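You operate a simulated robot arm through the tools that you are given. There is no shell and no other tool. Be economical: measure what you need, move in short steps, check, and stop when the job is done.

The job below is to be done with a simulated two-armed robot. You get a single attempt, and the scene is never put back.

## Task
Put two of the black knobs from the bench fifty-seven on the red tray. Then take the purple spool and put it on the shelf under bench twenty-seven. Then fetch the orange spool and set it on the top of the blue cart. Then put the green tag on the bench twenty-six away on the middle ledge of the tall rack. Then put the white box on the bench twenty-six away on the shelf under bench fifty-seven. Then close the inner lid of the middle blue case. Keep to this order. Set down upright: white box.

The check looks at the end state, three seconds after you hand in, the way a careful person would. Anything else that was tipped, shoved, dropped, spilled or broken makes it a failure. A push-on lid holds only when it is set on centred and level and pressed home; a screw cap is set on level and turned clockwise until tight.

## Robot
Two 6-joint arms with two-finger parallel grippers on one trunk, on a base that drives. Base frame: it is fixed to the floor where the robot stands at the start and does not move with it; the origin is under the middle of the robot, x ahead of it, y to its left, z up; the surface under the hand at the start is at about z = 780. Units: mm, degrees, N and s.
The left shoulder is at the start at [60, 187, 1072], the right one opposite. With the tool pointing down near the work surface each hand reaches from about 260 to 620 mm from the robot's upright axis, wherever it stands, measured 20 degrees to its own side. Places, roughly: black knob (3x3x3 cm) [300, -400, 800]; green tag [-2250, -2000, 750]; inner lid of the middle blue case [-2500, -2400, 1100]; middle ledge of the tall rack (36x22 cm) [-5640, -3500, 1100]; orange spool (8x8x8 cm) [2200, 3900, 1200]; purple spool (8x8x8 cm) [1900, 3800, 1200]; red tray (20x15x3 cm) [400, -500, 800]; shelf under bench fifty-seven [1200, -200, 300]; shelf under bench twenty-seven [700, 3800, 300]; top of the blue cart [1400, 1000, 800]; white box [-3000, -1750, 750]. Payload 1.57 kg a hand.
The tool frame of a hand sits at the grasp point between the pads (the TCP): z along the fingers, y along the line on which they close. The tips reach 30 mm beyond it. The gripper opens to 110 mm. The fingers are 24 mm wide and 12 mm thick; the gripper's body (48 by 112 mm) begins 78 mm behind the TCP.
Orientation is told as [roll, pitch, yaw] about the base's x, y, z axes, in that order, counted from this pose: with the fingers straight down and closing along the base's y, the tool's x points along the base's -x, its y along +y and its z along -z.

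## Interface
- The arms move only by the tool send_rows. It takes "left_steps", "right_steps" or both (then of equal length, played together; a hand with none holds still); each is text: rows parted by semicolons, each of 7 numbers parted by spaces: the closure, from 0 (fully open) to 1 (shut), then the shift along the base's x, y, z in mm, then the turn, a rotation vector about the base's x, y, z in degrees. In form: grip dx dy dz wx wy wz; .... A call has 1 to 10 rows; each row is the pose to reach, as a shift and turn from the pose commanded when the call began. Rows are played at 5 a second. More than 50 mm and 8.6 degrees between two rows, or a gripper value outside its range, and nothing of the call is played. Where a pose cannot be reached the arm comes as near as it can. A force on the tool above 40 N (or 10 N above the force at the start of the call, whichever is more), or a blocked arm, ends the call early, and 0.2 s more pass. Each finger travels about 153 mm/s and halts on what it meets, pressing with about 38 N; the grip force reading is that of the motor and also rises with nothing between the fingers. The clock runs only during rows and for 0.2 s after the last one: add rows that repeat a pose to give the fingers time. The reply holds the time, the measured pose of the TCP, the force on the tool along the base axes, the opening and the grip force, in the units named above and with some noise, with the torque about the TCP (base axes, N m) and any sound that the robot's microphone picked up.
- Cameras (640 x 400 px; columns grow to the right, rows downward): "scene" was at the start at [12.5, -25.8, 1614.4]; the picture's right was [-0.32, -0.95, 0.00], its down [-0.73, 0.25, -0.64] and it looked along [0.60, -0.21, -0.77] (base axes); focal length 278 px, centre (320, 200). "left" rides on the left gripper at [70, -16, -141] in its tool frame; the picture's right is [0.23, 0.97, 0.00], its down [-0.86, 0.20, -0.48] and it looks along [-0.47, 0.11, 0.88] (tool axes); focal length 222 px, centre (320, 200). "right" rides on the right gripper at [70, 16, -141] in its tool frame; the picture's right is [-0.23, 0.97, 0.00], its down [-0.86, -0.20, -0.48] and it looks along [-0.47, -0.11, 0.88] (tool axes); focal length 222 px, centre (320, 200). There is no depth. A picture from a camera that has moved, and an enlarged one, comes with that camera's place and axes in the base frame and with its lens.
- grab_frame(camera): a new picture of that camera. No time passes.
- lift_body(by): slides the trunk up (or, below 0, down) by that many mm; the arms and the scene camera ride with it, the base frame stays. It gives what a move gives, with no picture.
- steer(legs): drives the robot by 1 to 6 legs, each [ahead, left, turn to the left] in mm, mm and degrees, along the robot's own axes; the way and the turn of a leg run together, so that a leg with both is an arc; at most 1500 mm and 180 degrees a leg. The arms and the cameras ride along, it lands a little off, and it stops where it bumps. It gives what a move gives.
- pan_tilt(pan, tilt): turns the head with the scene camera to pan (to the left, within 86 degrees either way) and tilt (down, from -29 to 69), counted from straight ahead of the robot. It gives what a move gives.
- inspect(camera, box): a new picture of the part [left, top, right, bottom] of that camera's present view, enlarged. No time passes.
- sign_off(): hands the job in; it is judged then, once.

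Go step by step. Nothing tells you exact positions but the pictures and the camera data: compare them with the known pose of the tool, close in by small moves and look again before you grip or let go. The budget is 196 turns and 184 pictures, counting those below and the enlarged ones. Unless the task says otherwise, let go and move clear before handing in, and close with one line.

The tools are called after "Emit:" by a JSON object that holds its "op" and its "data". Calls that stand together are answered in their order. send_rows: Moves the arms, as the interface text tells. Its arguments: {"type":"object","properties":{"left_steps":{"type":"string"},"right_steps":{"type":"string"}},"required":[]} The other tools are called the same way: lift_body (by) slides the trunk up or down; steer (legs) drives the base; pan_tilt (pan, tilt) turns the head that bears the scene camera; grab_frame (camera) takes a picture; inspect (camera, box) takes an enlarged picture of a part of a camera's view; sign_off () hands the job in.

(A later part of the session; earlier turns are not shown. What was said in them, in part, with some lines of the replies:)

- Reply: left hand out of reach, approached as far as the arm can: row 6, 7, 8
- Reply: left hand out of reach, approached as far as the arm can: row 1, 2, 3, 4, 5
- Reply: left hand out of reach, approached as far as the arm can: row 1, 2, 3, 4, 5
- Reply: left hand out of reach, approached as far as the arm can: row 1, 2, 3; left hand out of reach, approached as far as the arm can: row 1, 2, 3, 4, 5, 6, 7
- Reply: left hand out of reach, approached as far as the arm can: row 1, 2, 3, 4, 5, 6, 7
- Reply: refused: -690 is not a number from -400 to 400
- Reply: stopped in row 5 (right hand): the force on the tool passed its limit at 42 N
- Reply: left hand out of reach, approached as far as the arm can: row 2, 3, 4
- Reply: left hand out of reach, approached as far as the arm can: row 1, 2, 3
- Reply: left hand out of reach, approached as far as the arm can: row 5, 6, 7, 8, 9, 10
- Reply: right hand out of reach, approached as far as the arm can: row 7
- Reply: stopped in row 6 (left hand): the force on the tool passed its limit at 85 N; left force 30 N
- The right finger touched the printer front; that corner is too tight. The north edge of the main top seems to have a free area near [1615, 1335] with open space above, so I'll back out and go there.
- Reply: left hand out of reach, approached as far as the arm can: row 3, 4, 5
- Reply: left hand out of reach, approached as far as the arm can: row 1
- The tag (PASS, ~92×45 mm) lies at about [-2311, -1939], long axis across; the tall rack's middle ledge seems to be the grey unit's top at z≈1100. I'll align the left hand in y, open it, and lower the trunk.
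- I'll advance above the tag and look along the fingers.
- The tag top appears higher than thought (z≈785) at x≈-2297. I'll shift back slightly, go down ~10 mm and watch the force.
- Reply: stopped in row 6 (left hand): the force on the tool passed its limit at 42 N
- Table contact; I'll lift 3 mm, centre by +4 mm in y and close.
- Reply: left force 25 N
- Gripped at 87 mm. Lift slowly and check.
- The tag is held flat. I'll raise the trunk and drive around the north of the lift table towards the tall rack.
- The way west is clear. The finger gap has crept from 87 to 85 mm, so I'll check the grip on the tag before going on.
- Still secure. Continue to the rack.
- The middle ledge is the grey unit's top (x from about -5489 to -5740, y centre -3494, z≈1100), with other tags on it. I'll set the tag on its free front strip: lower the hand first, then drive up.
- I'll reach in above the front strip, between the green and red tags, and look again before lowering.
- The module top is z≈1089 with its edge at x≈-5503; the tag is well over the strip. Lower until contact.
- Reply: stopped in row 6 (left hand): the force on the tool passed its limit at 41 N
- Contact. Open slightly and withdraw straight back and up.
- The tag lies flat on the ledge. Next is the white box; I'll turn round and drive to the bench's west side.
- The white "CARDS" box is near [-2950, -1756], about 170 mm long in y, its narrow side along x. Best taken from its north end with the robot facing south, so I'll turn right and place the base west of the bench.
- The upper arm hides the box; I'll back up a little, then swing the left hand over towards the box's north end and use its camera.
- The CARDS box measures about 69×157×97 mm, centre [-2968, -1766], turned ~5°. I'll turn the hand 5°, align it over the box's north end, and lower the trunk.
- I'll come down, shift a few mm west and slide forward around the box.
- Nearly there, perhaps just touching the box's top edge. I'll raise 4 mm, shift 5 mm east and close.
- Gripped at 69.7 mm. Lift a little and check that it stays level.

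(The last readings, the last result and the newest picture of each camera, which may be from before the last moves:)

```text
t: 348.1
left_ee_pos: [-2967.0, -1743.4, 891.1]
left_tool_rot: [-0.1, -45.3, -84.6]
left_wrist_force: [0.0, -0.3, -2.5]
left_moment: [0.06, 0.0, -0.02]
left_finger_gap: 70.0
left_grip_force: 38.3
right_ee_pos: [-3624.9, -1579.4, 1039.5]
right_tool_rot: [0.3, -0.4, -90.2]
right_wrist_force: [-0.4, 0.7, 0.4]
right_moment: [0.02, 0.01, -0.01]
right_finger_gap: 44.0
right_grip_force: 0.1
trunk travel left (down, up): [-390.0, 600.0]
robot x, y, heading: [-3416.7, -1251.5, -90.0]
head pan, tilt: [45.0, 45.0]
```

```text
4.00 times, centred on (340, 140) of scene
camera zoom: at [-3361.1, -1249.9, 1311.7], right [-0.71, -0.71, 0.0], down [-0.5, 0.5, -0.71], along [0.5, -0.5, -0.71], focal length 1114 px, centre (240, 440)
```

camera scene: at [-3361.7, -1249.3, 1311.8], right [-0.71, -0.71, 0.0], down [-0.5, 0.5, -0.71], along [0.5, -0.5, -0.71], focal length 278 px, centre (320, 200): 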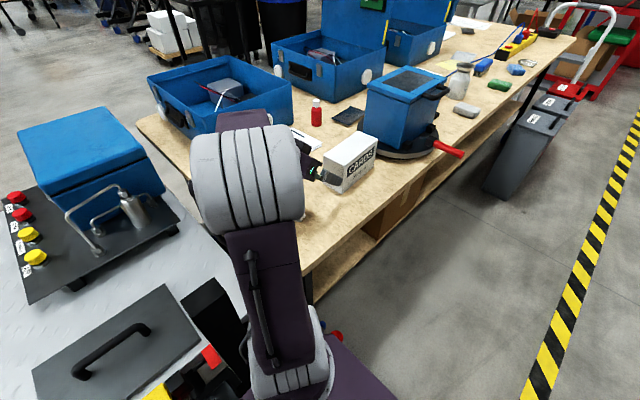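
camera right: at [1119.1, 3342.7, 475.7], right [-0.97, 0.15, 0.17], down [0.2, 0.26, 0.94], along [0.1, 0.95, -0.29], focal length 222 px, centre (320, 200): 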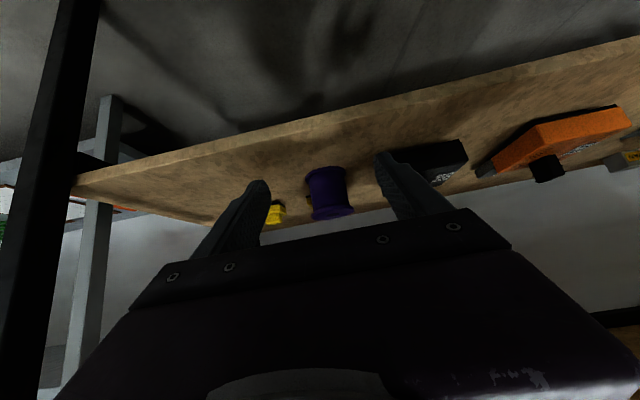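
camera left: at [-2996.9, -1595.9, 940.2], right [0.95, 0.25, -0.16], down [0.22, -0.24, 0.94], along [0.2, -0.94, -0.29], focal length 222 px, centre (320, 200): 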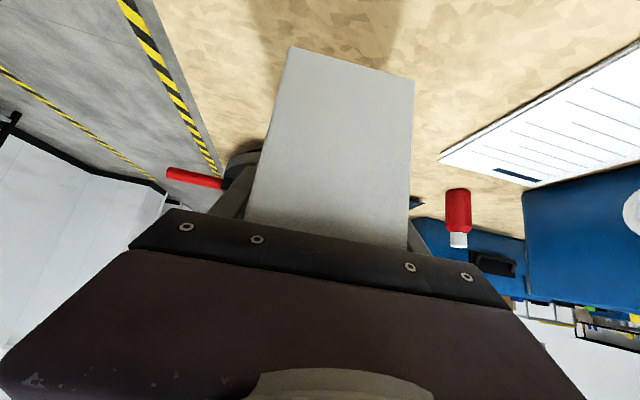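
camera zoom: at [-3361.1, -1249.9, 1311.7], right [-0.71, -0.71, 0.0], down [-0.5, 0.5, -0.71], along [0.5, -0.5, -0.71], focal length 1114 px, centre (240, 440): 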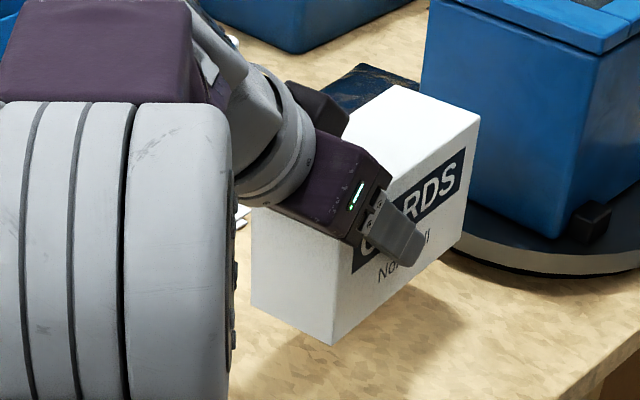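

Held level, about 0.25 kg. I'll raise the trunk, move away from the bench, bring the arm in, and start the drive to bench fifty-seven's south side.

Emit:
{"op": "lift_body", "data": {"by": 310}}

Emit:
{"op": "steer", "data": {"legs": [[0, -500, 0]]}}

Emit:
{"op": "send_rows", "data": {"left_steps": "1 -40 0 0 0 0 0;1 -80 0 0 0 0 0;1 -120 0 0 0 0 0;1 -160 0 0 0 0 0;1 -200 0 0 0 0 0;1 -240 10 0 0 0 0;1 -280 20 0 0 0 0;1 -320 30 0 0 0 -2;1 -350 40 0 0 0 -4;1 -380 50 0 0 0 -5"}}

Emit:
{"op": "steer", "data": {"legs": [[-800, 0, 0], [0, 0, 90], [1500, 0, 0], [1130, 0, 0], [0, -850, 0]]}}

Emit:
{"op": "pan_tilt", "data": {"pan": 0, "tilt": 25}}

Emit:
{"op": "grab_frame", "data": {"camera": "scene"}}

```text
t: 351.1
left_ee_pos: [-2967.2, -1744.8, 1201.0]
left_tool_rot: [0.0, -45.4, -84.7]
left_wrist_force: [0.3, -0.4, -3.3]
left_moment: [0.06, 0.03, -0.01]
left_finger_gap: 69.8
left_grip_force: 37.9
right_ee_pos: [-3625.7, -1578.0, 1349.9]
right_tool_rot: [0.3, -0.3, -90.2]
right_wrist_force: [0.4, -1.0, -1.1]
right_moment: [0.0, 0.02, -0.02]
right_finger_gap: 43.9
right_grip_force: 0.0
trunk travel left (down, up): [-700.0, 290.0]
robot x, y, heading: [-3416.9, -1247.1, -89.9]
head pan, tilt: [45.0, 45.0]
```

```text
t: 354.1
left_ee_pos: [-3473.2, -1745.6, 1198.9]
left_tool_rot: [-0.2, -45.5, -85.0]
left_wrist_force: [0.9, 0.1, -2.7]
left_moment: [0.05, 0.02, 0.01]
left_finger_gap: 69.6
left_grip_force: 38.1
right_ee_pos: [-4130.6, -1576.0, 1350.0]
right_tool_rot: [0.2, -0.4, -90.4]
right_wrist_force: [0.2, -0.3, -0.6]
right_moment: [0.0, -0.01, -0.02]
right_finger_gap: 44.0
right_grip_force: 0.1
trunk travel left (down, up): [-700.0, 290.0]
robot x, y, heading: [-3924.9, -1250.8, -90.5]
head pan, tilt: [45.0, 45.0]
```

```text
t: 356.3
left_ee_pos: [-3856.1, -1694.0, 1201.1]
left_tool_rot: [0.0, -45.4, -90.1]
left_wrist_force: [-0.6, 0.2, -3.6]
left_moment: [0.03, -0.01, 0.0]
left_finger_gap: 69.8
left_grip_force: 38.2
right_ee_pos: [-4133.3, -1576.1, 1348.3]
right_tool_rot: [0.2, -0.4, -90.5]
right_wrist_force: [-0.5, -0.3, 0.1]
right_moment: [0.01, 0.0, -0.03]
right_finger_gap: 43.9
right_grip_force: 0.0
trunk travel left (down, up): [-700.0, 290.0]
robot x, y, heading: [-3922.9, -1248.8, -90.3]
head pan, tilt: [45.0, 45.0]
```

```text
t: 381.0
left_ee_pos: [-828.3, -1202.9, 1199.9]
left_tool_rot: [0.0, -45.4, 1.7]
left_wrist_force: [0.0, 0.1, -2.8]
left_moment: [0.0, 0.05, -0.02]
left_finger_gap: 69.7
left_grip_force: 38.4
right_ee_pos: [-938.4, -1483.8, 1348.4]
right_tool_rot: [0.3, -0.4, 1.4]
right_wrist_force: [-0.3, -0.7, 0.5]
right_moment: [0.0, 0.03, 0.0]
right_finger_gap: 44.1
right_grip_force: 0.0
trunk travel left (down, up): [-700.0, 290.0]
robot x, y, heading: [-1272.2, -1287.6, 1.3]
head pan, tilt: [45.0, 45.0]
```

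```text
t: 382.1
left_ee_pos: [-828.0, -1202.8, 1201.2]
left_tool_rot: [0.0, -45.5, 1.8]
left_wrist_force: [-0.3, 0.3, -3.3]
left_moment: [0.0, 0.07, 0.01]
left_finger_gap: 69.8
left_grip_force: 37.9
right_ee_pos: [-938.7, -1484.1, 1350.2]
right_tool_rot: [0.4, -0.3, 1.3]
right_wrist_force: [-0.7, 0.5, 0.0]
right_moment: [0.0, 0.03, 0.05]
right_finger_gap: 44.2
right_grip_force: 0.0
trunk travel left (down, up): [-700.0, 290.0]
robot x, y, heading: [-1269.5, -1286.2, 1.5]
head pan, tilt: [0.0, 25.0]
```

```text
63 pictures are left
camera scene: at [-1238.3, -1285.1, 1652.3], right [0.03, -1.0, 0.0], down [-0.42, -0.01, -0.91], along [0.91, 0.02, -0.42], focal length 278 px, centre (320, 200)
```

scene: 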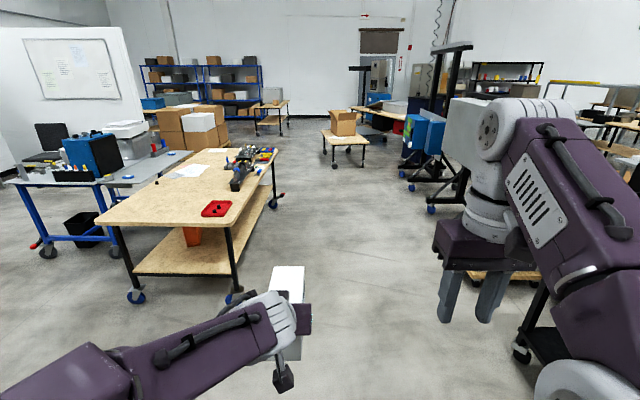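

Bench fifty-seven's lower shelf is visible, mostly free. I'll drive along its south side and turn to face it.

Emit:
{"op": "steer", "data": {"legs": [[1500, -50, -1.4], [550, 0, 0], [0, 0, 90]]}}

Emit:
{"op": "lift_body", "data": {"by": -400}}

Emit:
{"op": "lift_body", "data": {"by": -270}}

Emit:
{"op": "pan_tilt", "data": {"pan": 0, "tilt": 25}}

Emit:
{"op": "grab_frame", "data": {"camera": "scene"}}

Emit:
{"op": "grab_frame", "data": {"camera": "left"}}

```text
refused: leg 1 is longer than a leg can be; nothing moved
```

```text
t: 385.9
left_ee_pos: [-827.2, -1203.7, 799.5]
left_tool_rot: [0.0, -45.3, 1.6]
left_wrist_force: [-0.4, -0.6, -2.2]
left_moment: [-0.02, 0.04, 0.01]
left_finger_gap: 69.9
left_grip_force: 38.0
right_ee_pos: [-937.9, -1483.9, 949.3]
right_tool_rot: [0.3, -0.4, 1.4]
right_wrist_force: [0.2, -0.2, -0.3]
right_moment: [0.02, 0.03, -0.01]
right_finger_gap: 43.8
right_grip_force: 0.1
trunk travel left (down, up): [-300.0, 690.0]
robot x, y, heading: [-1270.5, -1284.0, 1.4]
head pan, tilt: [0.0, 25.0]
```

```text
t: 388.7
left_ee_pos: [-829.1, -1204.1, 531.0]
left_tool_rot: [0.0, -45.4, 1.7]
left_wrist_force: [-0.8, 0.3, -2.2]
left_moment: [0.0, 0.07, -0.01]
left_finger_gap: 69.6
left_grip_force: 38.2
right_ee_pos: [-938.4, -1483.1, 680.7]
right_tool_rot: [0.4, -0.4, 1.4]
right_wrist_force: [0.2, -0.4, 0.3]
right_moment: [-0.01, 0.01, 0.0]
right_finger_gap: 43.9
right_grip_force: 0.2
trunk travel left (down, up): [-30.0, 960.0]
robot x, y, heading: [-1274.3, -1288.7, 1.3]
head pan, tilt: [0.0, 25.0]
```

```text
t: 389.3
left_ee_pos: [-828.4, -1204.3, 529.5]
left_tool_rot: [0.1, -45.4, 1.7]
left_wrist_force: [0.5, -0.2, -2.8]
left_moment: [0.01, 0.06, -0.01]
left_finger_gap: 69.7
left_grip_force: 38.3
right_ee_pos: [-937.5, -1483.7, 679.9]
right_tool_rot: [0.3, -0.4, 1.3]
right_wrist_force: [0.0, 0.4, 0.0]
right_moment: [-0.03, 0.0, 0.02]
right_finger_gap: 44.0
right_grip_force: 0.1
trunk travel left (down, up): [-30.0, 960.0]
robot x, y, heading: [-1269.9, -1286.0, 1.5]
head pan, tilt: [0.0, 25.0]
```

```text
62 pictures are left
camera scene: at [-1238.5, -1285.4, 982.4], right [0.02, -1.0, 0.0], down [-0.42, -0.01, -0.91], along [0.91, 0.02, -0.42], focal length 278 px, centre (320, 200)
```

scene: 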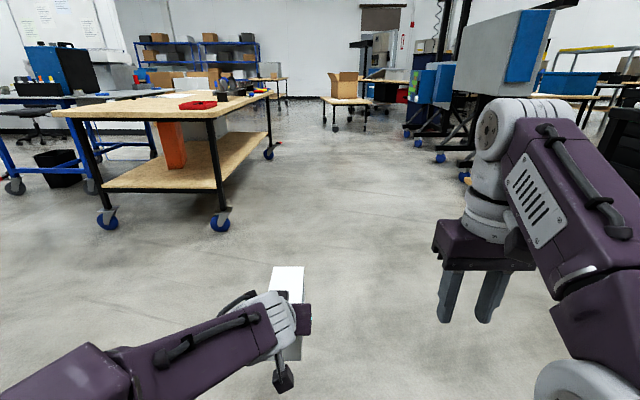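

```text
61 pictures are left
camera left: at [-976.9, -1224.3, 580.0], right [-0.19, 0.97, -0.16], down [0.25, 0.21, 0.94], along [0.95, 0.14, -0.29], focal length 222 px, centre (320, 200)
```

left: 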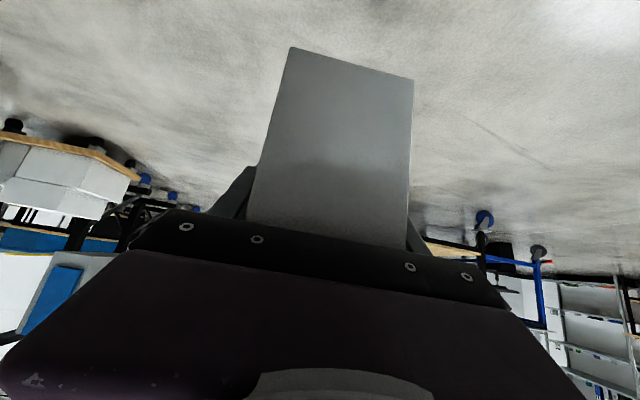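

The first leg was slightly too long; redo the drive with legal legs.

Emit:
{"op": "steer", "data": {"legs": [[1480, 0, -1.4], [560, 0, 0], [0, 0, 90]]}}

Emit:
{"op": "grab_frame", "data": {"camera": "scene"}}

```text
t: 403.3
left_ee_pos: [697.7, -818.5, 530.4]
left_tool_rot: [0.0, -45.4, 90.9]
left_wrist_force: [-0.3, 0.3, -1.9]
left_moment: [-0.05, 0.02, 0.03]
left_finger_gap: 69.8
left_grip_force: 38.3
right_ee_pos: [975.2, -932.3, 680.6]
right_tool_rot: [0.2, -0.4, 90.4]
right_wrist_force: [-0.2, -0.2, -0.6]
right_moment: [-0.01, -0.01, 0.02]
right_finger_gap: 44.1
right_grip_force: 0.0
trunk travel left (down, up): [-30.0, 960.0]
robot x, y, heading: [768.8, -1261.6, 90.4]
head pan, tilt: [0.0, 25.0]
```

```text
60 pictures are left
camera scene: at [772.4, -1230.9, 982.4], right [1.0, 0.01, 0.0], down [0.0, -0.42, -0.91], along [-0.01, 0.91, -0.42], focal length 278 px, centre (320, 200)
```

scene: 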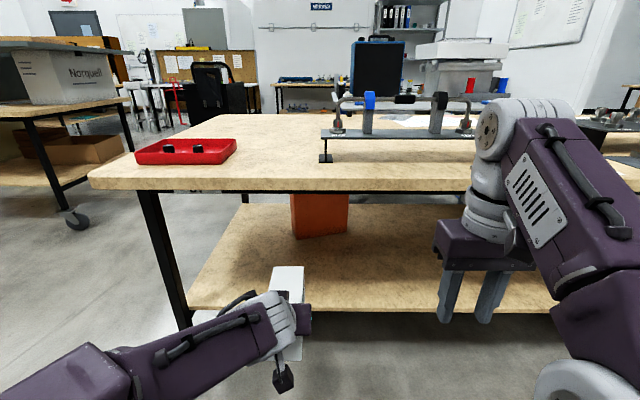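

The shelf (front edge y≈-573, z≈300) is free in front of the orange item at [772, -154]. I'll tuck the right hand back, lower the left hand to z≈430 and drive in under the bench top.

Emit:
{"op": "send_rows", "data": {"right_steps": "0.6 25 -30 0 0 0 0;0.6 50 -60 0 0 0 0;0.6 80 -90 0 0 0 0;0.6 110 -120 0 0 0 0;0.6 120 -130 0 0 0 0", "left_steps": "1 0 0 -25 0 0 0;1 0 0 -50 0 0 0;1 0 0 -75 0 0 0;1 0 0 -98 0 0 0;1 0 0 -98 0 0 0"}}

Emit:
{"op": "steer", "data": {"legs": [[210, 0, 0]]}}

Emit:
{"op": "grab_frame", "data": {"camera": "scene"}}

Emit:
{"op": "grab_frame", "data": {"camera": "left"}}

```text
t: 404.5
left_ee_pos: [698.0, -818.9, 431.0]
left_tool_rot: [0.0, -45.3, 90.8]
left_wrist_force: [0.1, -0.2, -2.9]
left_moment: [-0.05, -0.03, 0.0]
left_finger_gap: 69.8
left_grip_force: 38.3
right_ee_pos: [1096.8, -1062.7, 679.2]
right_tool_rot: [0.4, -0.5, 90.4]
right_wrist_force: [0.3, 0.1, -0.9]
right_moment: [-0.01, 0.02, 0.01]
right_finger_gap: 44.2
right_grip_force: 0.0
trunk travel left (down, up): [-30.0, 960.0]
robot x, y, heading: [772.3, -1260.3, 90.8]
head pan, tilt: [0.0, 25.0]
```

```text
t: 406.1
left_ee_pos: [693.7, -609.7, 432.2]
left_tool_rot: [0.0, -45.4, 90.9]
left_wrist_force: [0.1, -0.7, -3.0]
left_moment: [-0.06, -0.01, 0.01]
left_finger_gap: 69.9
left_grip_force: 37.9
right_ee_pos: [1094.2, -852.5, 679.4]
right_tool_rot: [0.4, -0.4, 90.5]
right_wrist_force: [0.2, -1.7, 0.0]
right_moment: [0.02, 0.0, 0.01]
right_finger_gap: 44.4
right_grip_force: 0.1
trunk travel left (down, up): [-30.0, 960.0]
robot x, y, heading: [770.0, -1051.0, 90.5]
head pan, tilt: [0.0, 25.0]
```

```text
59 pictures are left
camera scene: at [770.2, -1021.1, 982.3], right [1.0, 0.01, 0.0], down [0.0, -0.42, -0.91], along [-0.01, 0.91, -0.42], focal length 278 px, centre (320, 200)
```

scene: 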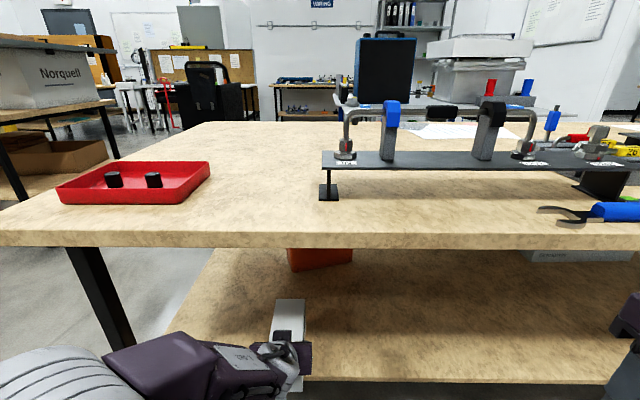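

```text
58 pictures are left
camera left: at [713.9, -758.4, 482.1], right [-0.97, -0.18, -0.16], down [-0.2, 0.26, 0.94], along [-0.12, 0.95, -0.29], focal length 222 px, centre (320, 200)
```

left: 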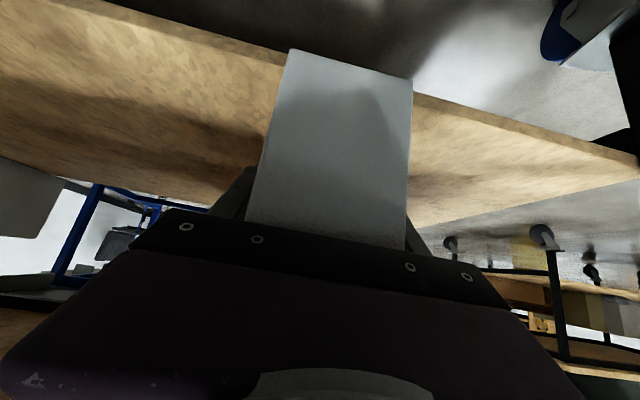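

Now reach in 135 mm and lower partway.

Emit:
{"op": "send_rows", "data": {"left_steps": "1 0 40 0 0 0 0;1 0 80 0 0 0 0;1 0 115 0 0 0 0;1 0 140 0 0 0 0;1 0 140 -15 0 0 0;1 0 140 -25 0 0 0"}}

Emit:
{"op": "grab_frame", "data": {"camera": "left"}}

Emit:
{"op": "grab_frame", "data": {"camera": "scene"}}

```text
t: 407.5
left_ee_pos: [695.1, -468.6, 406.7]
left_tool_rot: [0.0, -45.3, 90.9]
left_wrist_force: [-0.3, 0.6, -3.1]
left_moment: [-0.05, 0.02, 0.0]
left_finger_gap: 69.5
left_grip_force: 38.1
right_ee_pos: [1094.8, -851.8, 680.0]
right_tool_rot: [0.3, -0.3, 90.5]
right_wrist_force: [0.0, -1.1, -0.1]
right_moment: [0.01, -0.02, -0.01]
right_finger_gap: 44.1
right_grip_force: 0.1
trunk travel left (down, up): [-30.0, 960.0]
robot x, y, heading: [772.5, -1057.4, 90.5]
head pan, tilt: [0.0, 25.0]
```

```text
57 pictures are left
camera left: at [713.9, -618.1, 457.0], right [-0.97, -0.18, -0.16], down [-0.2, 0.26, 0.94], along [-0.12, 0.95, -0.29], focal length 222 px, centre (320, 200)
```

left: 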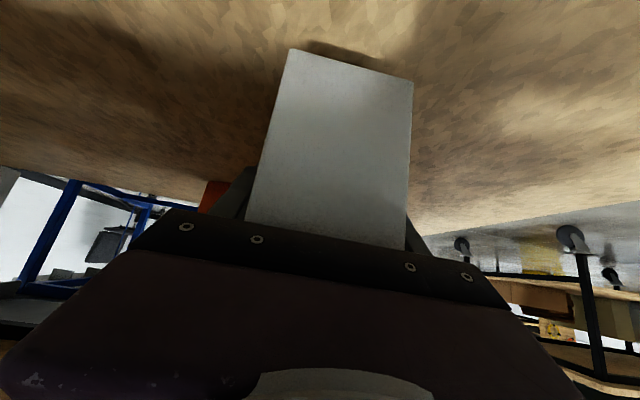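

```text
56 pictures are left
camera scene: at [770.2, -1021.0, 982.4], right [1.0, 0.01, 0.0], down [0.0, -0.42, -0.91], along [-0.01, 0.91, -0.42], focal length 278 px, centre (320, 200)
```

scene: 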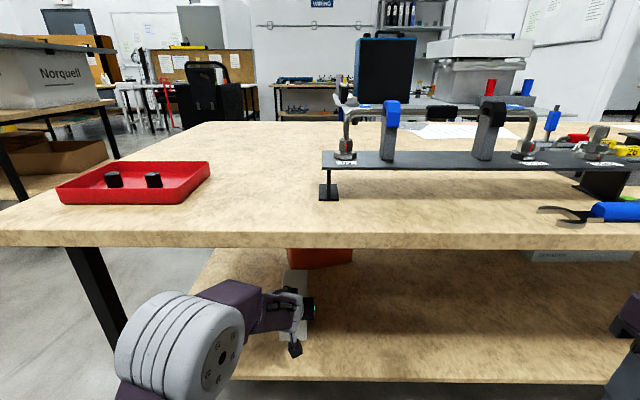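

Over a free patch, close to the shelf. Lower in small steps until contact.

Emit:
{"op": "send_rows", "data": {"left_steps": "1 0 0 -5 0 0 0;1 0 0 -10 0 0 0;1 0 0 -14 0 0 0;1 0 0 -17 0 0 0;1 0 0 -20 0 0 0;1 0 0 -23 0 0 0;1 0 0 -26 0 0 0"}}

Emit:
{"op": "grab_frame", "data": {"camera": "left"}}

```text
t: 409.1
left_ee_pos: [694.7, -468.9, 385.8]
left_tool_rot: [-0.1, -45.8, 91.0]
left_wrist_force: [-1.3, -2.3, 23.4]
left_moment: [-1.48, 0.06, -0.16]
left_finger_gap: 69.8
left_grip_force: 37.9
right_ee_pos: [1094.1, -854.4, 680.9]
right_tool_rot: [0.3, -0.5, 90.5]
right_wrist_force: [-0.2, 0.1, -0.5]
right_moment: [0.0, -0.02, -0.01]
right_finger_gap: 43.7
right_grip_force: 0.1
trunk travel left (down, up): [-30.0, 960.0]
robot x, y, heading: [775.3, -1053.0, 90.7]
head pan, tilt: [0.0, 25.0]
```

```text
55 pictures are left
camera left: at [713.8, -618.3, 434.4], right [-0.97, -0.17, -0.16], down [-0.2, 0.25, 0.95], along [-0.12, 0.95, -0.28], focal length 222 px, centre (320, 200)
```

left: 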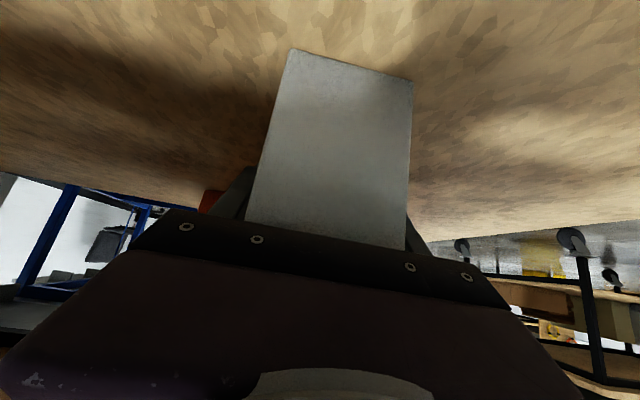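

Contact with 23 N. Ease, open and withdraw along the tool axis.

Emit:
{"op": "send_rows", "data": {"left_steps": "1 0 0 3 0 0 0;0.7 0 0 4 0 0 0;0.4 0 0 4 0 0 0;0.15 0 0 4 0 0 0;0.15 0 0 4 0 0 0;0.15 0 -20 20 0 0 0;0.15 0 -50 35 0 0 0;0.15 0 -90 45 0 0 0;0.15 0 -130 45 0 0 0;0.15 0 -150 45 0 0 0"}}

Emit:
{"op": "grab_frame", "data": {"camera": "left"}}

Emit:
{"op": "steer", "data": {"legs": [[-350, 0, 0]]}}

Emit:
{"op": "grab_frame", "data": {"camera": "scene"}}

```text
t: 411.3
left_ee_pos: [695.2, -619.5, 427.6]
left_tool_rot: [0.0, -45.5, 91.0]
left_wrist_force: [-0.3, 0.0, -0.1]
left_moment: [0.02, -0.02, 0.01]
left_finger_gap: 93.2
left_grip_force: 0.2
right_ee_pos: [1095.1, -853.7, 678.6]
right_tool_rot: [0.2, -0.4, 90.5]
right_wrist_force: [0.8, -0.6, 0.5]
right_moment: [0.01, 0.01, -0.02]
right_finger_gap: 43.8
right_grip_force: 0.0
trunk travel left (down, up): [-30.0, 960.0]
robot x, y, heading: [767.9, -1053.6, 90.6]
head pan, tilt: [0.0, 25.0]
```

```text
54 pictures are left
camera left: at [714.2, -768.8, 476.0], right [-0.97, -0.18, -0.16], down [-0.2, 0.26, 0.94], along [-0.12, 0.95, -0.29], focal length 222 px, centre (320, 200)
```

left: 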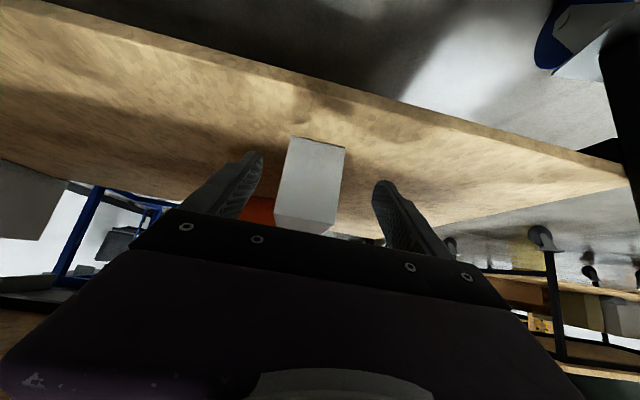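

```text
t: 413.6
left_ee_pos: [699.1, -969.1, 426.3]
left_tool_rot: [0.0, -45.3, 91.1]
left_wrist_force: [0.3, -0.6, 0.8]
left_moment: [-0.01, 0.01, 0.0]
left_finger_gap: 93.5
left_grip_force: 0.1
right_ee_pos: [1098.3, -1202.5, 678.9]
right_tool_rot: [0.3, -0.4, 90.6]
right_wrist_force: [0.0, -0.1, 0.4]
right_moment: [-0.01, -0.01, 0.0]
right_finger_gap: 44.2
right_grip_force: 0.1
trunk travel left (down, up): [-30.0, 960.0]
robot x, y, heading: [774.0, -1402.3, 90.6]
head pan, tilt: [0.0, 25.0]
```

```text
53 pictures are left
camera scene: at [774.2, -1370.7, 982.4], right [1.0, 0.01, 0.0], down [0.01, -0.42, -0.91], along [-0.01, 0.91, -0.42], focal length 278 px, centre (320, 200)
```

scene: 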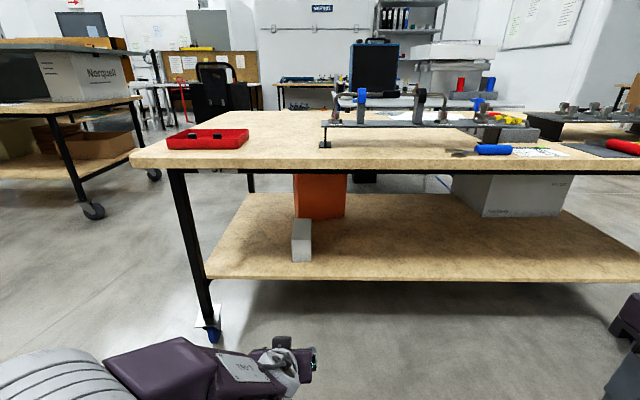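

The white box stands upright on the shelf. Last job: the inner lid of the middle blue case. I'll raise the trunk and drive back to bench twenty-six's east side.

Emit:
{"op": "lift_body", "data": {"by": 400}}

Emit:
{"op": "lift_body", "data": {"by": 270}}

Emit:
{"op": "steer", "data": {"legs": [[0, 0, 89.5], [1480, 0, 0], [880, 0, 0], [0, 800, 0]]}}

Emit:
{"op": "pan_tilt", "data": {"pan": 0, "tilt": 35}}

Emit:
{"op": "grab_frame", "data": {"camera": "scene"}}

```text
t: 417.4
left_ee_pos: [699.8, -968.2, 826.8]
left_tool_rot: [-0.1, -45.5, 90.9]
left_wrist_force: [0.3, -0.8, -0.8]
left_moment: [0.0, 0.03, -0.01]
left_finger_gap: 93.8
left_grip_force: 0.0
right_ee_pos: [1098.8, -1201.8, 1080.5]
right_tool_rot: [0.2, -0.4, 90.7]
right_wrist_force: [0.2, -1.1, 1.0]
right_moment: [-0.02, 0.01, -0.03]
right_finger_gap: 44.2
right_grip_force: 0.0
trunk travel left (down, up): [-430.0, 560.0]
robot x, y, heading: [773.8, -1398.7, 90.6]
head pan, tilt: [0.0, 25.0]
```

```text
t: 420.2
left_ee_pos: [699.0, -968.9, 1096.3]
left_tool_rot: [-0.1, -45.4, 91.0]
left_wrist_force: [0.4, 0.5, -0.4]
left_moment: [0.0, 0.0, -0.04]
left_finger_gap: 93.6
left_grip_force: 0.0
right_ee_pos: [1098.7, -1203.0, 1348.7]
right_tool_rot: [0.4, -0.4, 90.6]
right_wrist_force: [0.4, 0.2, -0.6]
right_moment: [-0.01, -0.03, 0.04]
right_finger_gap: 44.3
right_grip_force: 0.0
trunk travel left (down, up): [-700.0, 290.0]
robot x, y, heading: [774.6, -1403.8, 90.8]
head pan, tilt: [0.0, 25.0]
```

```text
t: 439.5
left_ee_pos: [-2032.3, -2243.3, 1096.7]
left_tool_rot: [0.0, -45.4, 179.8]
left_wrist_force: [-0.4, -0.2, 0.3]
left_moment: [0.0, -0.01, 0.01]
left_finger_gap: 93.4
left_grip_force: 0.2
right_ee_pos: [-1791.8, -1850.4, 1348.1]
right_tool_rot: [0.3, -0.4, 179.5]
right_wrist_force: [-0.3, -0.3, -0.1]
right_moment: [-0.02, 0.05, 0.0]
right_finger_gap: 44.0
right_grip_force: 0.0
trunk travel left (down, up): [-700.0, 290.0]
robot x, y, heading: [-1596.1, -2176.8, 179.6]
head pan, tilt: [0.0, 25.0]
```

```text
t: 440.2
left_ee_pos: [-2032.7, -2244.2, 1097.4]
left_tool_rot: [0.1, -45.4, 179.9]
left_wrist_force: [0.1, -1.0, -0.2]
left_moment: [-0.02, -0.02, -0.02]
left_finger_gap: 93.4
left_grip_force: 0.2
right_ee_pos: [-1792.4, -1850.6, 1349.2]
right_tool_rot: [0.4, -0.4, 179.5]
right_wrist_force: [-0.6, 0.3, 0.4]
right_moment: [-0.01, 0.04, 0.01]
right_finger_gap: 44.1
right_grip_force: 0.1
trunk travel left (down, up): [-700.0, 290.0]
robot x, y, heading: [-1596.7, -2176.1, 179.6]
head pan, tilt: [0.0, 35.0]
```

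```text
52 pictures are left
camera scene: at [-1627.0, -2178.5, 1636.7], right [0.01, 1.0, 0.0], down [0.57, 0.0, -0.82], along [-0.82, 0.01, -0.57], focal length 278 px, centre (320, 200)
```

scene: 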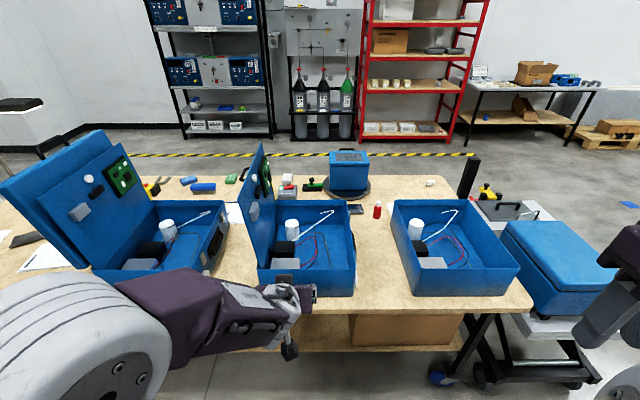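

Emit:
{"op": "inspect", "data": {"camera": "scene", "box": [200, 130, 380, 310]}}

Emit:
{"op": "inspect", "data": {"camera": "scene", "box": [0, 120, 250, 290]}}

```text
2.22 times, centred on (290, 220) of scene
camera zoom: at [-1627.0, -2178.5, 1636.7], right [0.01, 1.0, 0.0], down [0.57, 0.0, -0.82], along [-0.82, 0.01, -0.57], focal length 619 px, centre (387, 156)
```

zoom: 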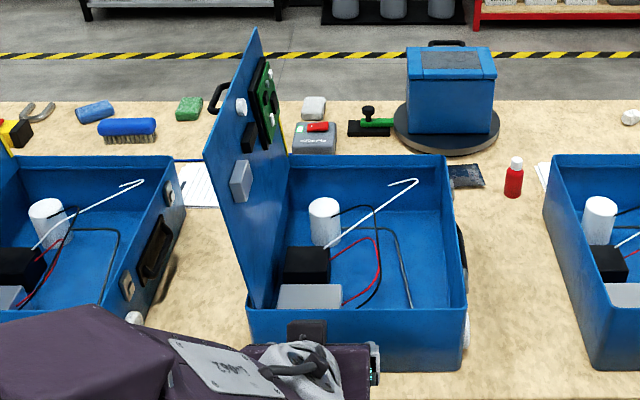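

```text
2.35 times, centred on (125, 205) of scene
camera zoom: at [-1627.0, -2178.5, 1636.7], right [0.01, 1.0, 0.0], down [0.57, 0.0, -0.82], along [-0.82, 0.01, -0.57], focal length 655 px, centre (779, 188)
```

zoom: 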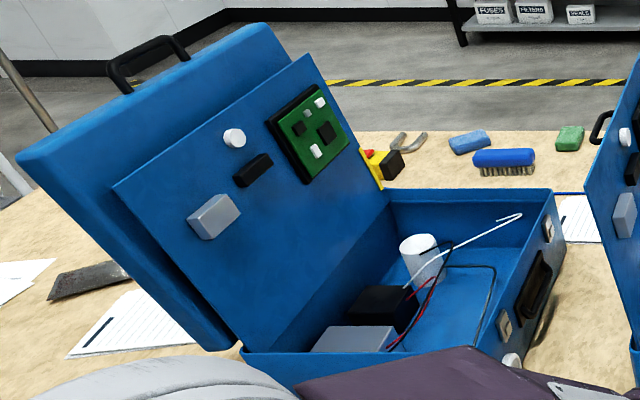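

The middle case spans x -2257…-2657, y -2380…-2052, top z≈918; its inner lid stands near-vertical at its south side with the outer lid (handle) behind. I'll strafe left to see the lid edge-on.

Emit:
{"op": "steer", "data": {"legs": [[0, 250, 0]]}}

Emit:
{"op": "inspect", "data": {"camera": "scene", "box": [240, 110, 440, 290]}}

Emit:
{"op": "grab_frame", "data": {"camera": "left"}}

```text
t: 442.0
left_ee_pos: [-2035.7, -2490.9, 1097.1]
left_tool_rot: [0.1, -45.3, 179.6]
left_wrist_force: [-0.1, 0.4, -0.5]
left_moment: [0.0, 0.01, -0.01]
left_finger_gap: 93.7
left_grip_force: 0.0
right_ee_pos: [-1793.0, -2097.2, 1349.4]
right_tool_rot: [0.3, -0.3, 179.2]
right_wrist_force: [0.9, 0.6, 0.5]
right_moment: [0.01, 0.01, -0.02]
right_finger_gap: 44.1
right_grip_force: 0.1
trunk travel left (down, up): [-700.0, 290.0]
robot x, y, heading: [-1600.2, -2426.5, 179.4]
head pan, tilt: [0.0, 35.0]
```

```text
2.22 times, centred on (340, 200) of scene
camera zoom: at [-1629.3, -2425.0, 1636.6], right [0.01, 1.0, 0.0], down [0.57, -0.01, -0.82], along [-0.82, 0.01, -0.57], focal length 619 px, centre (276, 200)
```

zoom: 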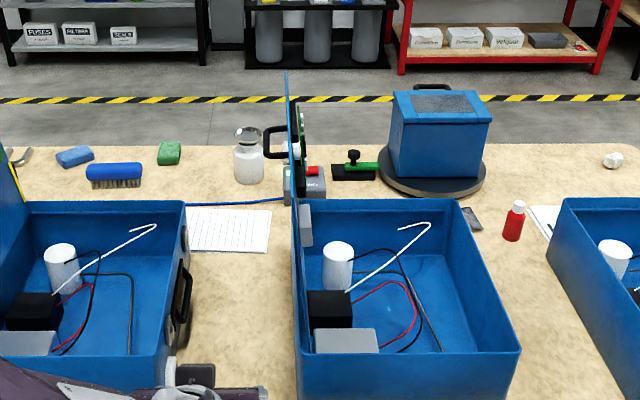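

```text
48 pictures are left
camera left: at [-1886.1, -2475.3, 1146.1], right [0.15, -0.97, -0.16], down [-0.26, -0.2, 0.94], along [-0.95, -0.1, -0.29], focal length 222 px, centre (320, 200)
```

left: 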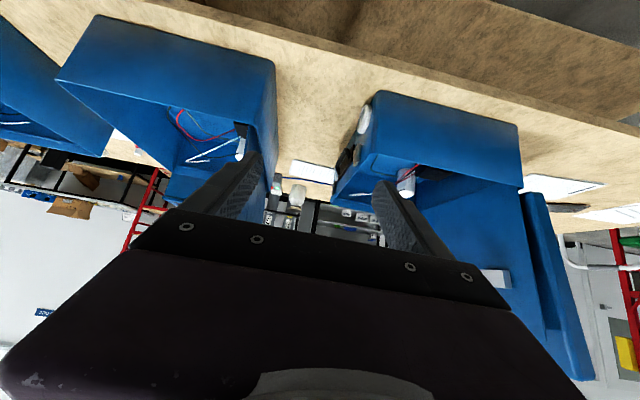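

The middle lid is a thin vertical panel at y≈-2390 with free space behind it (south). I'll push it over from behind with closed left fingers along its arc. First I set base, trunk and hand height.

Emit:
{"op": "steer", "data": {"legs": [[0, -226, 0.4]]}}

Emit:
{"op": "lift_body", "data": {"by": -120}}

Emit:
{"op": "send_rows", "data": {"left_steps": "0.3 0 -15 35 0 0 0;0.6 0 -35 70 0 0 0;1 0 -60 105 0 0 0;1 0 -85 140 0 0 0;1 0 -115 170 0 0 0;1 0 -145 195 0 0 0;1 0 -170 215 0 0 0;1 0 -190 215 0 0 0;1 0 -190 215 0 0 0"}}

Emit:
{"op": "steer", "data": {"legs": [[190, 0, 0]]}}

Emit:
{"op": "grab_frame", "data": {"camera": "scene"}}

Emit:
{"op": "grab_frame", "data": {"camera": "left"}}

```text
t: 443.7
left_ee_pos: [-2033.5, -2268.9, 1096.8]
left_tool_rot: [-0.1, -45.4, -179.8]
left_wrist_force: [-0.2, -0.6, -0.1]
left_moment: [-0.02, -0.03, 0.03]
left_finger_gap: 93.3
left_grip_force: 0.0
right_ee_pos: [-1794.0, -1874.1, 1349.7]
right_tool_rot: [0.4, -0.4, 179.6]
right_wrist_force: [0.4, 0.5, -0.2]
right_moment: [-0.01, -0.01, 0.02]
right_finger_gap: 44.1
right_grip_force: 0.1
trunk travel left (down, up): [-700.0, 290.0]
robot x, y, heading: [-1596.3, -2200.3, 179.7]
head pan, tilt: [0.0, 35.0]
```

```text
t: 445.2
left_ee_pos: [-2033.0, -2268.4, 976.9]
left_tool_rot: [0.0, -45.4, -180.1]
left_wrist_force: [0.9, -0.4, -0.1]
left_moment: [0.01, 0.0, 0.0]
left_finger_gap: 93.4
left_grip_force: 0.0
right_ee_pos: [-1793.6, -1873.0, 1231.7]
right_tool_rot: [0.3, -0.4, 179.5]
right_wrist_force: [0.1, -0.3, -0.7]
right_moment: [0.01, -0.01, -0.01]
right_finger_gap: 43.8
right_grip_force: 0.0
trunk travel left (down, up): [-580.0, 410.0]
robot x, y, heading: [-1600.9, -2201.2, 179.7]
head pan, tilt: [0.0, 35.0]
```

```text
t: 447.2
left_ee_pos: [-2034.1, -2458.9, 1191.7]
left_tool_rot: [0.0, -45.4, -180.0]
left_wrist_force: [0.1, -0.2, -0.5]
left_moment: [0.02, -0.01, -0.01]
left_finger_gap: 0.0
left_grip_force: 21.7
right_ee_pos: [-1793.6, -1872.4, 1229.3]
right_tool_rot: [0.3, -0.4, 179.6]
right_wrist_force: [0.3, -0.1, -0.6]
right_moment: [-0.05, -0.03, 0.0]
right_finger_gap: 43.9
right_grip_force: 0.0
trunk travel left (down, up): [-580.0, 410.0]
robot x, y, heading: [-1597.4, -2197.8, 179.8]
head pan, tilt: [0.0, 35.0]
```

```text
t: 448.8
left_ee_pos: [-2224.0, -2457.1, 1190.6]
left_tool_rot: [0.0, -45.3, -180.0]
left_wrist_force: [-0.1, -0.5, 0.9]
left_moment: [0.02, 0.01, 0.0]
left_finger_gap: 0.0
left_grip_force: 21.7
right_ee_pos: [-1985.4, -1872.8, 1228.8]
right_tool_rot: [0.3, -0.4, 179.6]
right_wrist_force: [0.1, -0.1, 0.8]
right_moment: [0.01, 0.0, 0.0]
right_finger_gap: 43.9
right_grip_force: 0.0
trunk travel left (down, up): [-580.0, 410.0]
robot x, y, heading: [-1787.0, -2197.7, 179.8]
head pan, tilt: [0.0, 35.0]
```

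```text
47 pictures are left
camera scene: at [-1817.9, -2199.3, 1516.6], right [0.0, 1.0, 0.0], down [0.57, 0.0, -0.82], along [-0.82, 0.0, -0.57], focal length 278 px, centre (320, 200)
```

scene: 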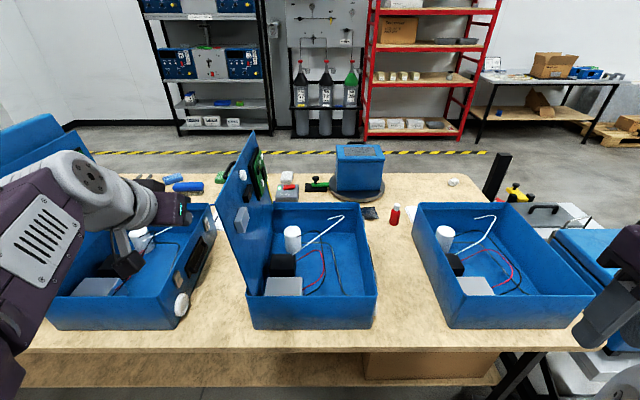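

```text
46 pictures are left
camera left: at [-2074.5, -2441.1, 1240.8], right [0.16, -0.97, -0.16], down [-0.26, -0.2, 0.94], along [-0.95, -0.11, -0.29], focal length 222 px, centre (320, 200)
```

left: 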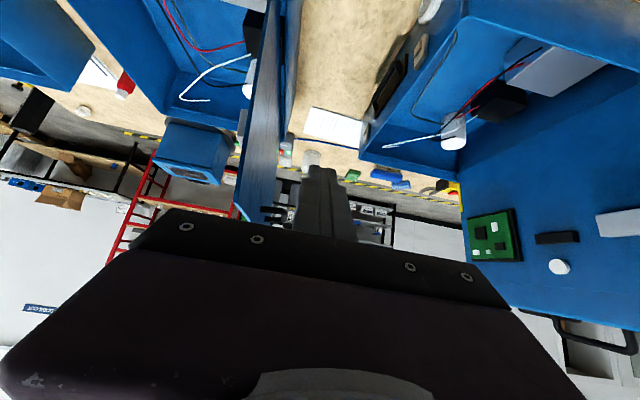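

Fingers are closed behind the lid's plane. I'll advance in x behind it, then begin pushing it north.

Emit:
{"op": "send_rows", "data": {"left_steps": "1 -40 0 8 0 0 0;1 -80 0 8 0 0 0;1 -126 0 8 0 0 0;1 -126 20 8 0 0 0;1 -126 40 8 0 0 0;1 -126 60 8 0 0 0;1 -126 80 4 0 0 0;1 -126 98 1 0 0 0"}}

Emit:
{"op": "grab_frame", "data": {"camera": "scene"}}

Emit:
{"op": "grab_frame", "data": {"camera": "left"}}

```text
t: 450.6
left_ee_pos: [-2350.3, -2359.8, 1191.5]
left_tool_rot: [0.1, -45.3, 180.0]
left_wrist_force: [0.6, 0.1, 0.0]
left_moment: [0.02, 0.01, -0.01]
left_finger_gap: 0.0
left_grip_force: 21.3
right_ee_pos: [-1984.5, -1872.0, 1229.9]
right_tool_rot: [0.3, -0.4, 179.6]
right_wrist_force: [0.5, -0.3, -0.1]
right_moment: [0.0, 0.03, 0.0]
right_finger_gap: 43.8
right_grip_force: 0.1
trunk travel left (down, up): [-580.0, 410.0]
robot x, y, heading: [-1787.7, -2197.6, 179.7]
head pan, tilt: [0.0, 35.0]
```

```text
45 pictures are left
camera scene: at [-1818.2, -2198.9, 1516.6], right [0.0, 1.0, 0.0], down [0.57, 0.0, -0.82], along [-0.82, 0.0, -0.57], focal length 278 px, centre (320, 200)
```

scene: 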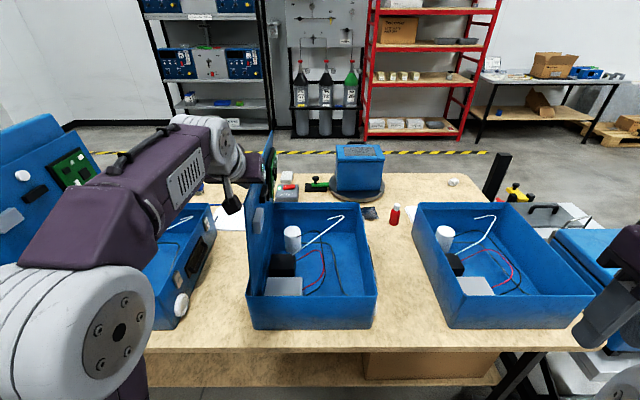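

```text
44 pictures are left
camera left: at [-2201.0, -2342.2, 1241.4], right [0.16, -0.97, -0.16], down [-0.26, -0.2, 0.94], along [-0.95, -0.11, -0.29], focal length 222 px, centre (320, 200)
```

left: 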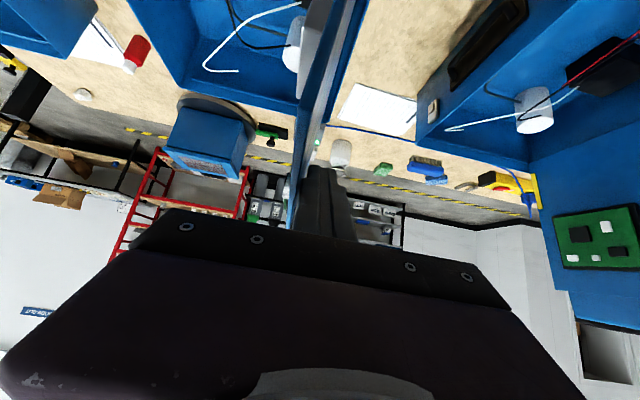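

The lid follows with almost no resistance. Continue along the arc slowly to about 55°.

Emit:
{"op": "send_rows", "data": {"left_steps": "1 0 22 -4 0 0 0;1 0 43 -9 0 0 0;1 0 63 -16 0 0 0;1 0 82 -25 0 0 0;1 0 101 -36 0 0 0;1 0 118 -48 0 0 0;1 0 135 -61 0 0 0;1 0 150 -76 0 0 0;1 0 150 -76 0 0 0"}}

Emit:
{"op": "grab_frame", "data": {"camera": "scene"}}

Emit:
{"op": "grab_frame", "data": {"camera": "left"}}

```text
t: 452.6
left_ee_pos: [-2351.1, -2209.5, 1115.7]
left_tool_rot: [0.0, -45.3, -180.0]
left_wrist_force: [0.1, 0.5, 0.1]
left_moment: [0.0, -0.04, 0.0]
left_finger_gap: 0.0
left_grip_force: 21.2
right_ee_pos: [-1983.7, -1873.1, 1229.5]
right_tool_rot: [0.4, -0.4, 179.5]
right_wrist_force: [0.6, 0.1, -0.2]
right_moment: [0.03, -0.04, -0.01]
right_finger_gap: 44.1
right_grip_force: 0.1
trunk travel left (down, up): [-580.0, 410.0]
robot x, y, heading: [-1788.5, -2196.8, 180.0]
head pan, tilt: [0.0, 35.0]
```

```text
43 pictures are left
camera scene: at [-1817.7, -2199.6, 1516.6], right [0.0, 1.0, 0.0], down [0.57, 0.0, -0.82], along [-0.82, 0.0, -0.57], focal length 278 px, centre (320, 200)
```

scene: 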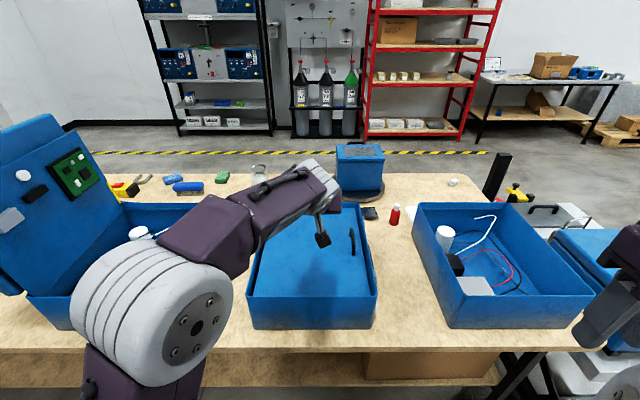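

```text
42 pictures are left
camera left: at [-2200.8, -2193.3, 1165.5], right [0.16, -0.97, -0.16], down [-0.26, -0.2, 0.94], along [-0.95, -0.11, -0.29], focal length 222 px, centre (320, 200)
```

left: 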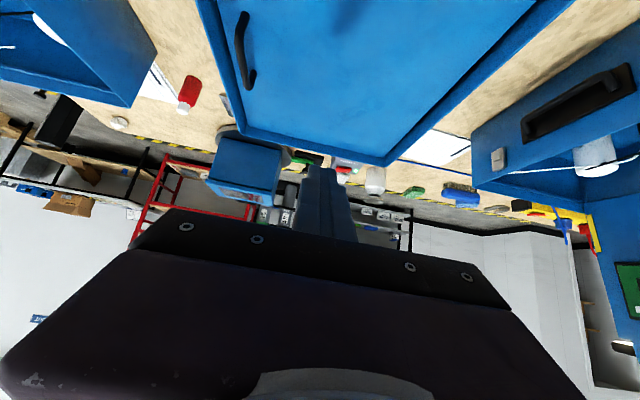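

The lid has swung shut on its own. I'll lift the hand away and inspect whether it sits flush.

Emit:
{"op": "send_rows", "data": {"left_steps": "1 20 -20 40 0 0 0;1 50 -50 70 0 0 0;1 90 -80 80 0 0 0;1 125 -110 80 0 0 0;1 150 -140 80 0 0 0"}}

Emit:
{"op": "inspect", "data": {"camera": "scene", "box": [220, 180, 400, 340]}}

```text
refused: row 2 steps farther than a row can; nothing moved
```

```text
2.50 times, centred on (310, 260) of scene
camera zoom: at [-1817.7, -2199.6, 1516.6], right [0.0, 1.0, 0.0], down [0.57, 0.0, -0.82], along [-0.82, 0.0, -0.57], focal length 696 px, centre (345, 50)
```

zoom: 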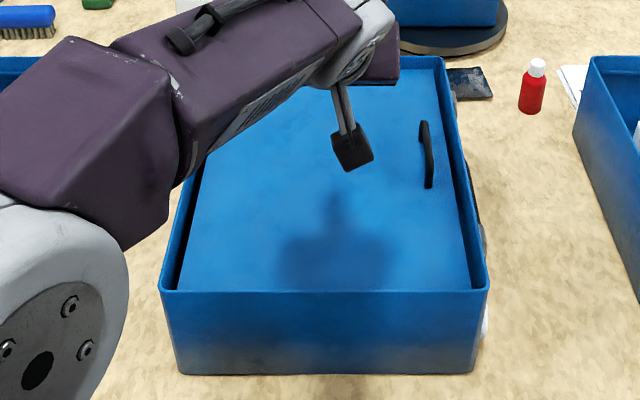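

The lid lies inside the rim and looks level. I'll press very gently near its free side to be sure it's home.

Emit:
{"op": "send_rows", "data": {"left_steps": "1 0 20 -35 0 0 0;1 0 40 -75 0 0 0;1 0 55 -115 0 0 0;1 0 60 -145 0 0 0;1 0 60 -155 0 0 0;1 0 60 -160 0 0 0;1 0 60 -164 0 0 0;1 0 60 -168 0 0 0;1 0 60 -171 0 0 0;1 0 60 -174 0 0 0"}}

Emit:
{"op": "grab_frame", "data": {"camera": "left"}}

```text
t: 454.8
left_ee_pos: [-2352.2, -2149.2, 942.4]
left_tool_rot: [0.0, -45.3, -179.9]
left_wrist_force: [0.3, 0.3, -0.4]
left_moment: [-0.01, 0.0, 0.04]
left_finger_gap: 0.0
left_grip_force: 21.5
right_ee_pos: [-1984.0, -1871.5, 1228.7]
right_tool_rot: [0.4, -0.4, 179.6]
right_wrist_force: [1.2, -0.9, -0.3]
right_moment: [-0.01, 0.02, -0.01]
right_finger_gap: 44.0
right_grip_force: 0.1
trunk travel left (down, up): [-580.0, 410.0]
robot x, y, heading: [-1791.8, -2198.0, 180.0]
head pan, tilt: [0.0, 35.0]
```

```text
40 pictures are left
camera left: at [-2200.5, -2133.2, 992.0], right [0.16, -0.97, -0.16], down [-0.26, -0.2, 0.94], along [-0.95, -0.11, -0.29], focal length 222 px, centre (320, 200)
```

left: 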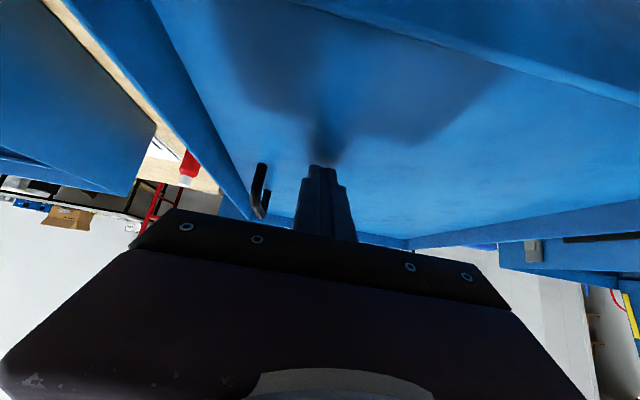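

Emit:
{"op": "send_rows", "data": {"left_steps": "1 0 0 -3 0 0 0;1 0 0 -6 0 0 0;1 0 0 -9 0 0 0;1 0 0 -12 0 0 0;1 0 0 -14 0 0 0;1 0 0 -16 0 0 0;1 0 0 -18 0 0 0"}}

Emit:
{"op": "grab_frame", "data": {"camera": "left"}}

```text
t: 455.7
left_ee_pos: [-2352.6, -2148.8, 940.4]
left_tool_rot: [-0.4, -46.4, -179.7]
left_wrist_force: [5.2, -1.8, 15.0]
left_moment: [-0.08, 0.0, 0.01]
left_finger_gap: 0.0
left_grip_force: 22.2
right_ee_pos: [-1980.8, -1873.2, 1230.0]
right_tool_rot: [0.3, -0.4, 179.7]
right_wrist_force: [-0.5, -0.5, 0.5]
right_moment: [0.04, 0.01, -0.02]
right_finger_gap: 44.2
right_grip_force: 0.0
trunk travel left (down, up): [-580.0, 410.0]
robot x, y, heading: [-1789.4, -2195.8, 179.9]
head pan, tilt: [0.0, 35.0]
stopped in row 4 (left hand): the force on the tool passed its limit at 43 N (the readings are from after the stop); the commanded pose is now the measured one
```

```text
39 pictures are left
camera left: at [-2200.9, -2132.8, 987.2], right [0.16, -0.97, -0.17], down [-0.24, -0.2, 0.95], along [-0.96, -0.11, -0.27], focal length 222 px, centre (320, 200)
```

left: 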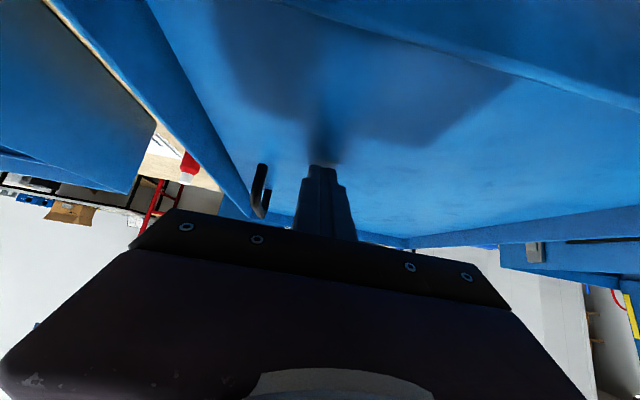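

The lid is firmly seated. I'll raise the hand clear, back off and take a final look.

Emit:
{"op": "send_rows", "data": {"left_steps": "1 0 0 20 0 0 0;1 0 0 60 0 0 0;1 10 0 105 0 0 0;1 25 -5 150 0 0 0;1 60 -10 180 0 0 0;1 100 -15 200 0 0 0;1 140 -20 210 0 0 0"}}

Emit:
{"op": "steer", "data": {"legs": [[-350, 0, 0]]}}

Emit:
{"op": "grab_frame", "data": {"camera": "scene"}}

```text
t: 457.3
left_ee_pos: [-2211.1, -2170.1, 1149.4]
left_tool_rot: [-0.3, -46.1, -179.9]
left_wrist_force: [0.6, -0.2, 0.2]
left_moment: [0.02, 0.01, -0.02]
left_finger_gap: 0.0
left_grip_force: 21.3
right_ee_pos: [-1982.6, -1872.1, 1229.7]
right_tool_rot: [0.3, -0.5, 179.6]
right_wrist_force: [0.2, -0.4, 0.1]
right_moment: [0.0, 0.03, 0.04]
right_finger_gap: 44.0
right_grip_force: 0.0
trunk travel left (down, up): [-580.0, 410.0]
robot x, y, heading: [-1789.9, -2199.7, 179.9]
head pan, tilt: [0.0, 35.0]
```

```text
t: 459.6
left_ee_pos: [-1860.4, -2171.2, 1148.3]
left_tool_rot: [-0.4, -46.0, -179.7]
left_wrist_force: [-0.5, 0.5, 0.0]
left_moment: [0.02, 0.03, 0.0]
left_finger_gap: 0.0
left_grip_force: 21.3
right_ee_pos: [-1631.4, -1873.7, 1229.5]
right_tool_rot: [0.3, -0.4, 179.6]
right_wrist_force: [1.4, 0.3, 0.4]
right_moment: [-0.01, 0.06, 0.0]
right_finger_gap: 44.0
right_grip_force: 0.2
trunk travel left (down, up): [-580.0, 410.0]
robot x, y, heading: [-1439.5, -2200.6, 180.1]
head pan, tilt: [0.0, 35.0]
```

```text
38 pictures are left
camera scene: at [-1464.7, -2200.8, 1516.6], right [0.0, 1.0, 0.0], down [0.57, 0.0, -0.82], along [-0.82, 0.0, -0.57], focal length 278 px, centre (320, 200)
```

scene: 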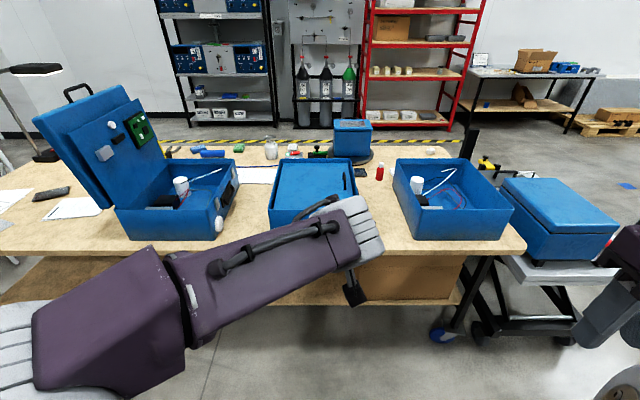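

The middle case's inner lid is shut, nothing else there moved, and both hands are empty and clear. I'm handing in.

Emit:
{"op": "sign_off", "data": {}}

```text
The job is handed in.
```

All six steps are done in the order given, and the job is handed in; the white box stands upright on the shelf under bench fifty-seven.
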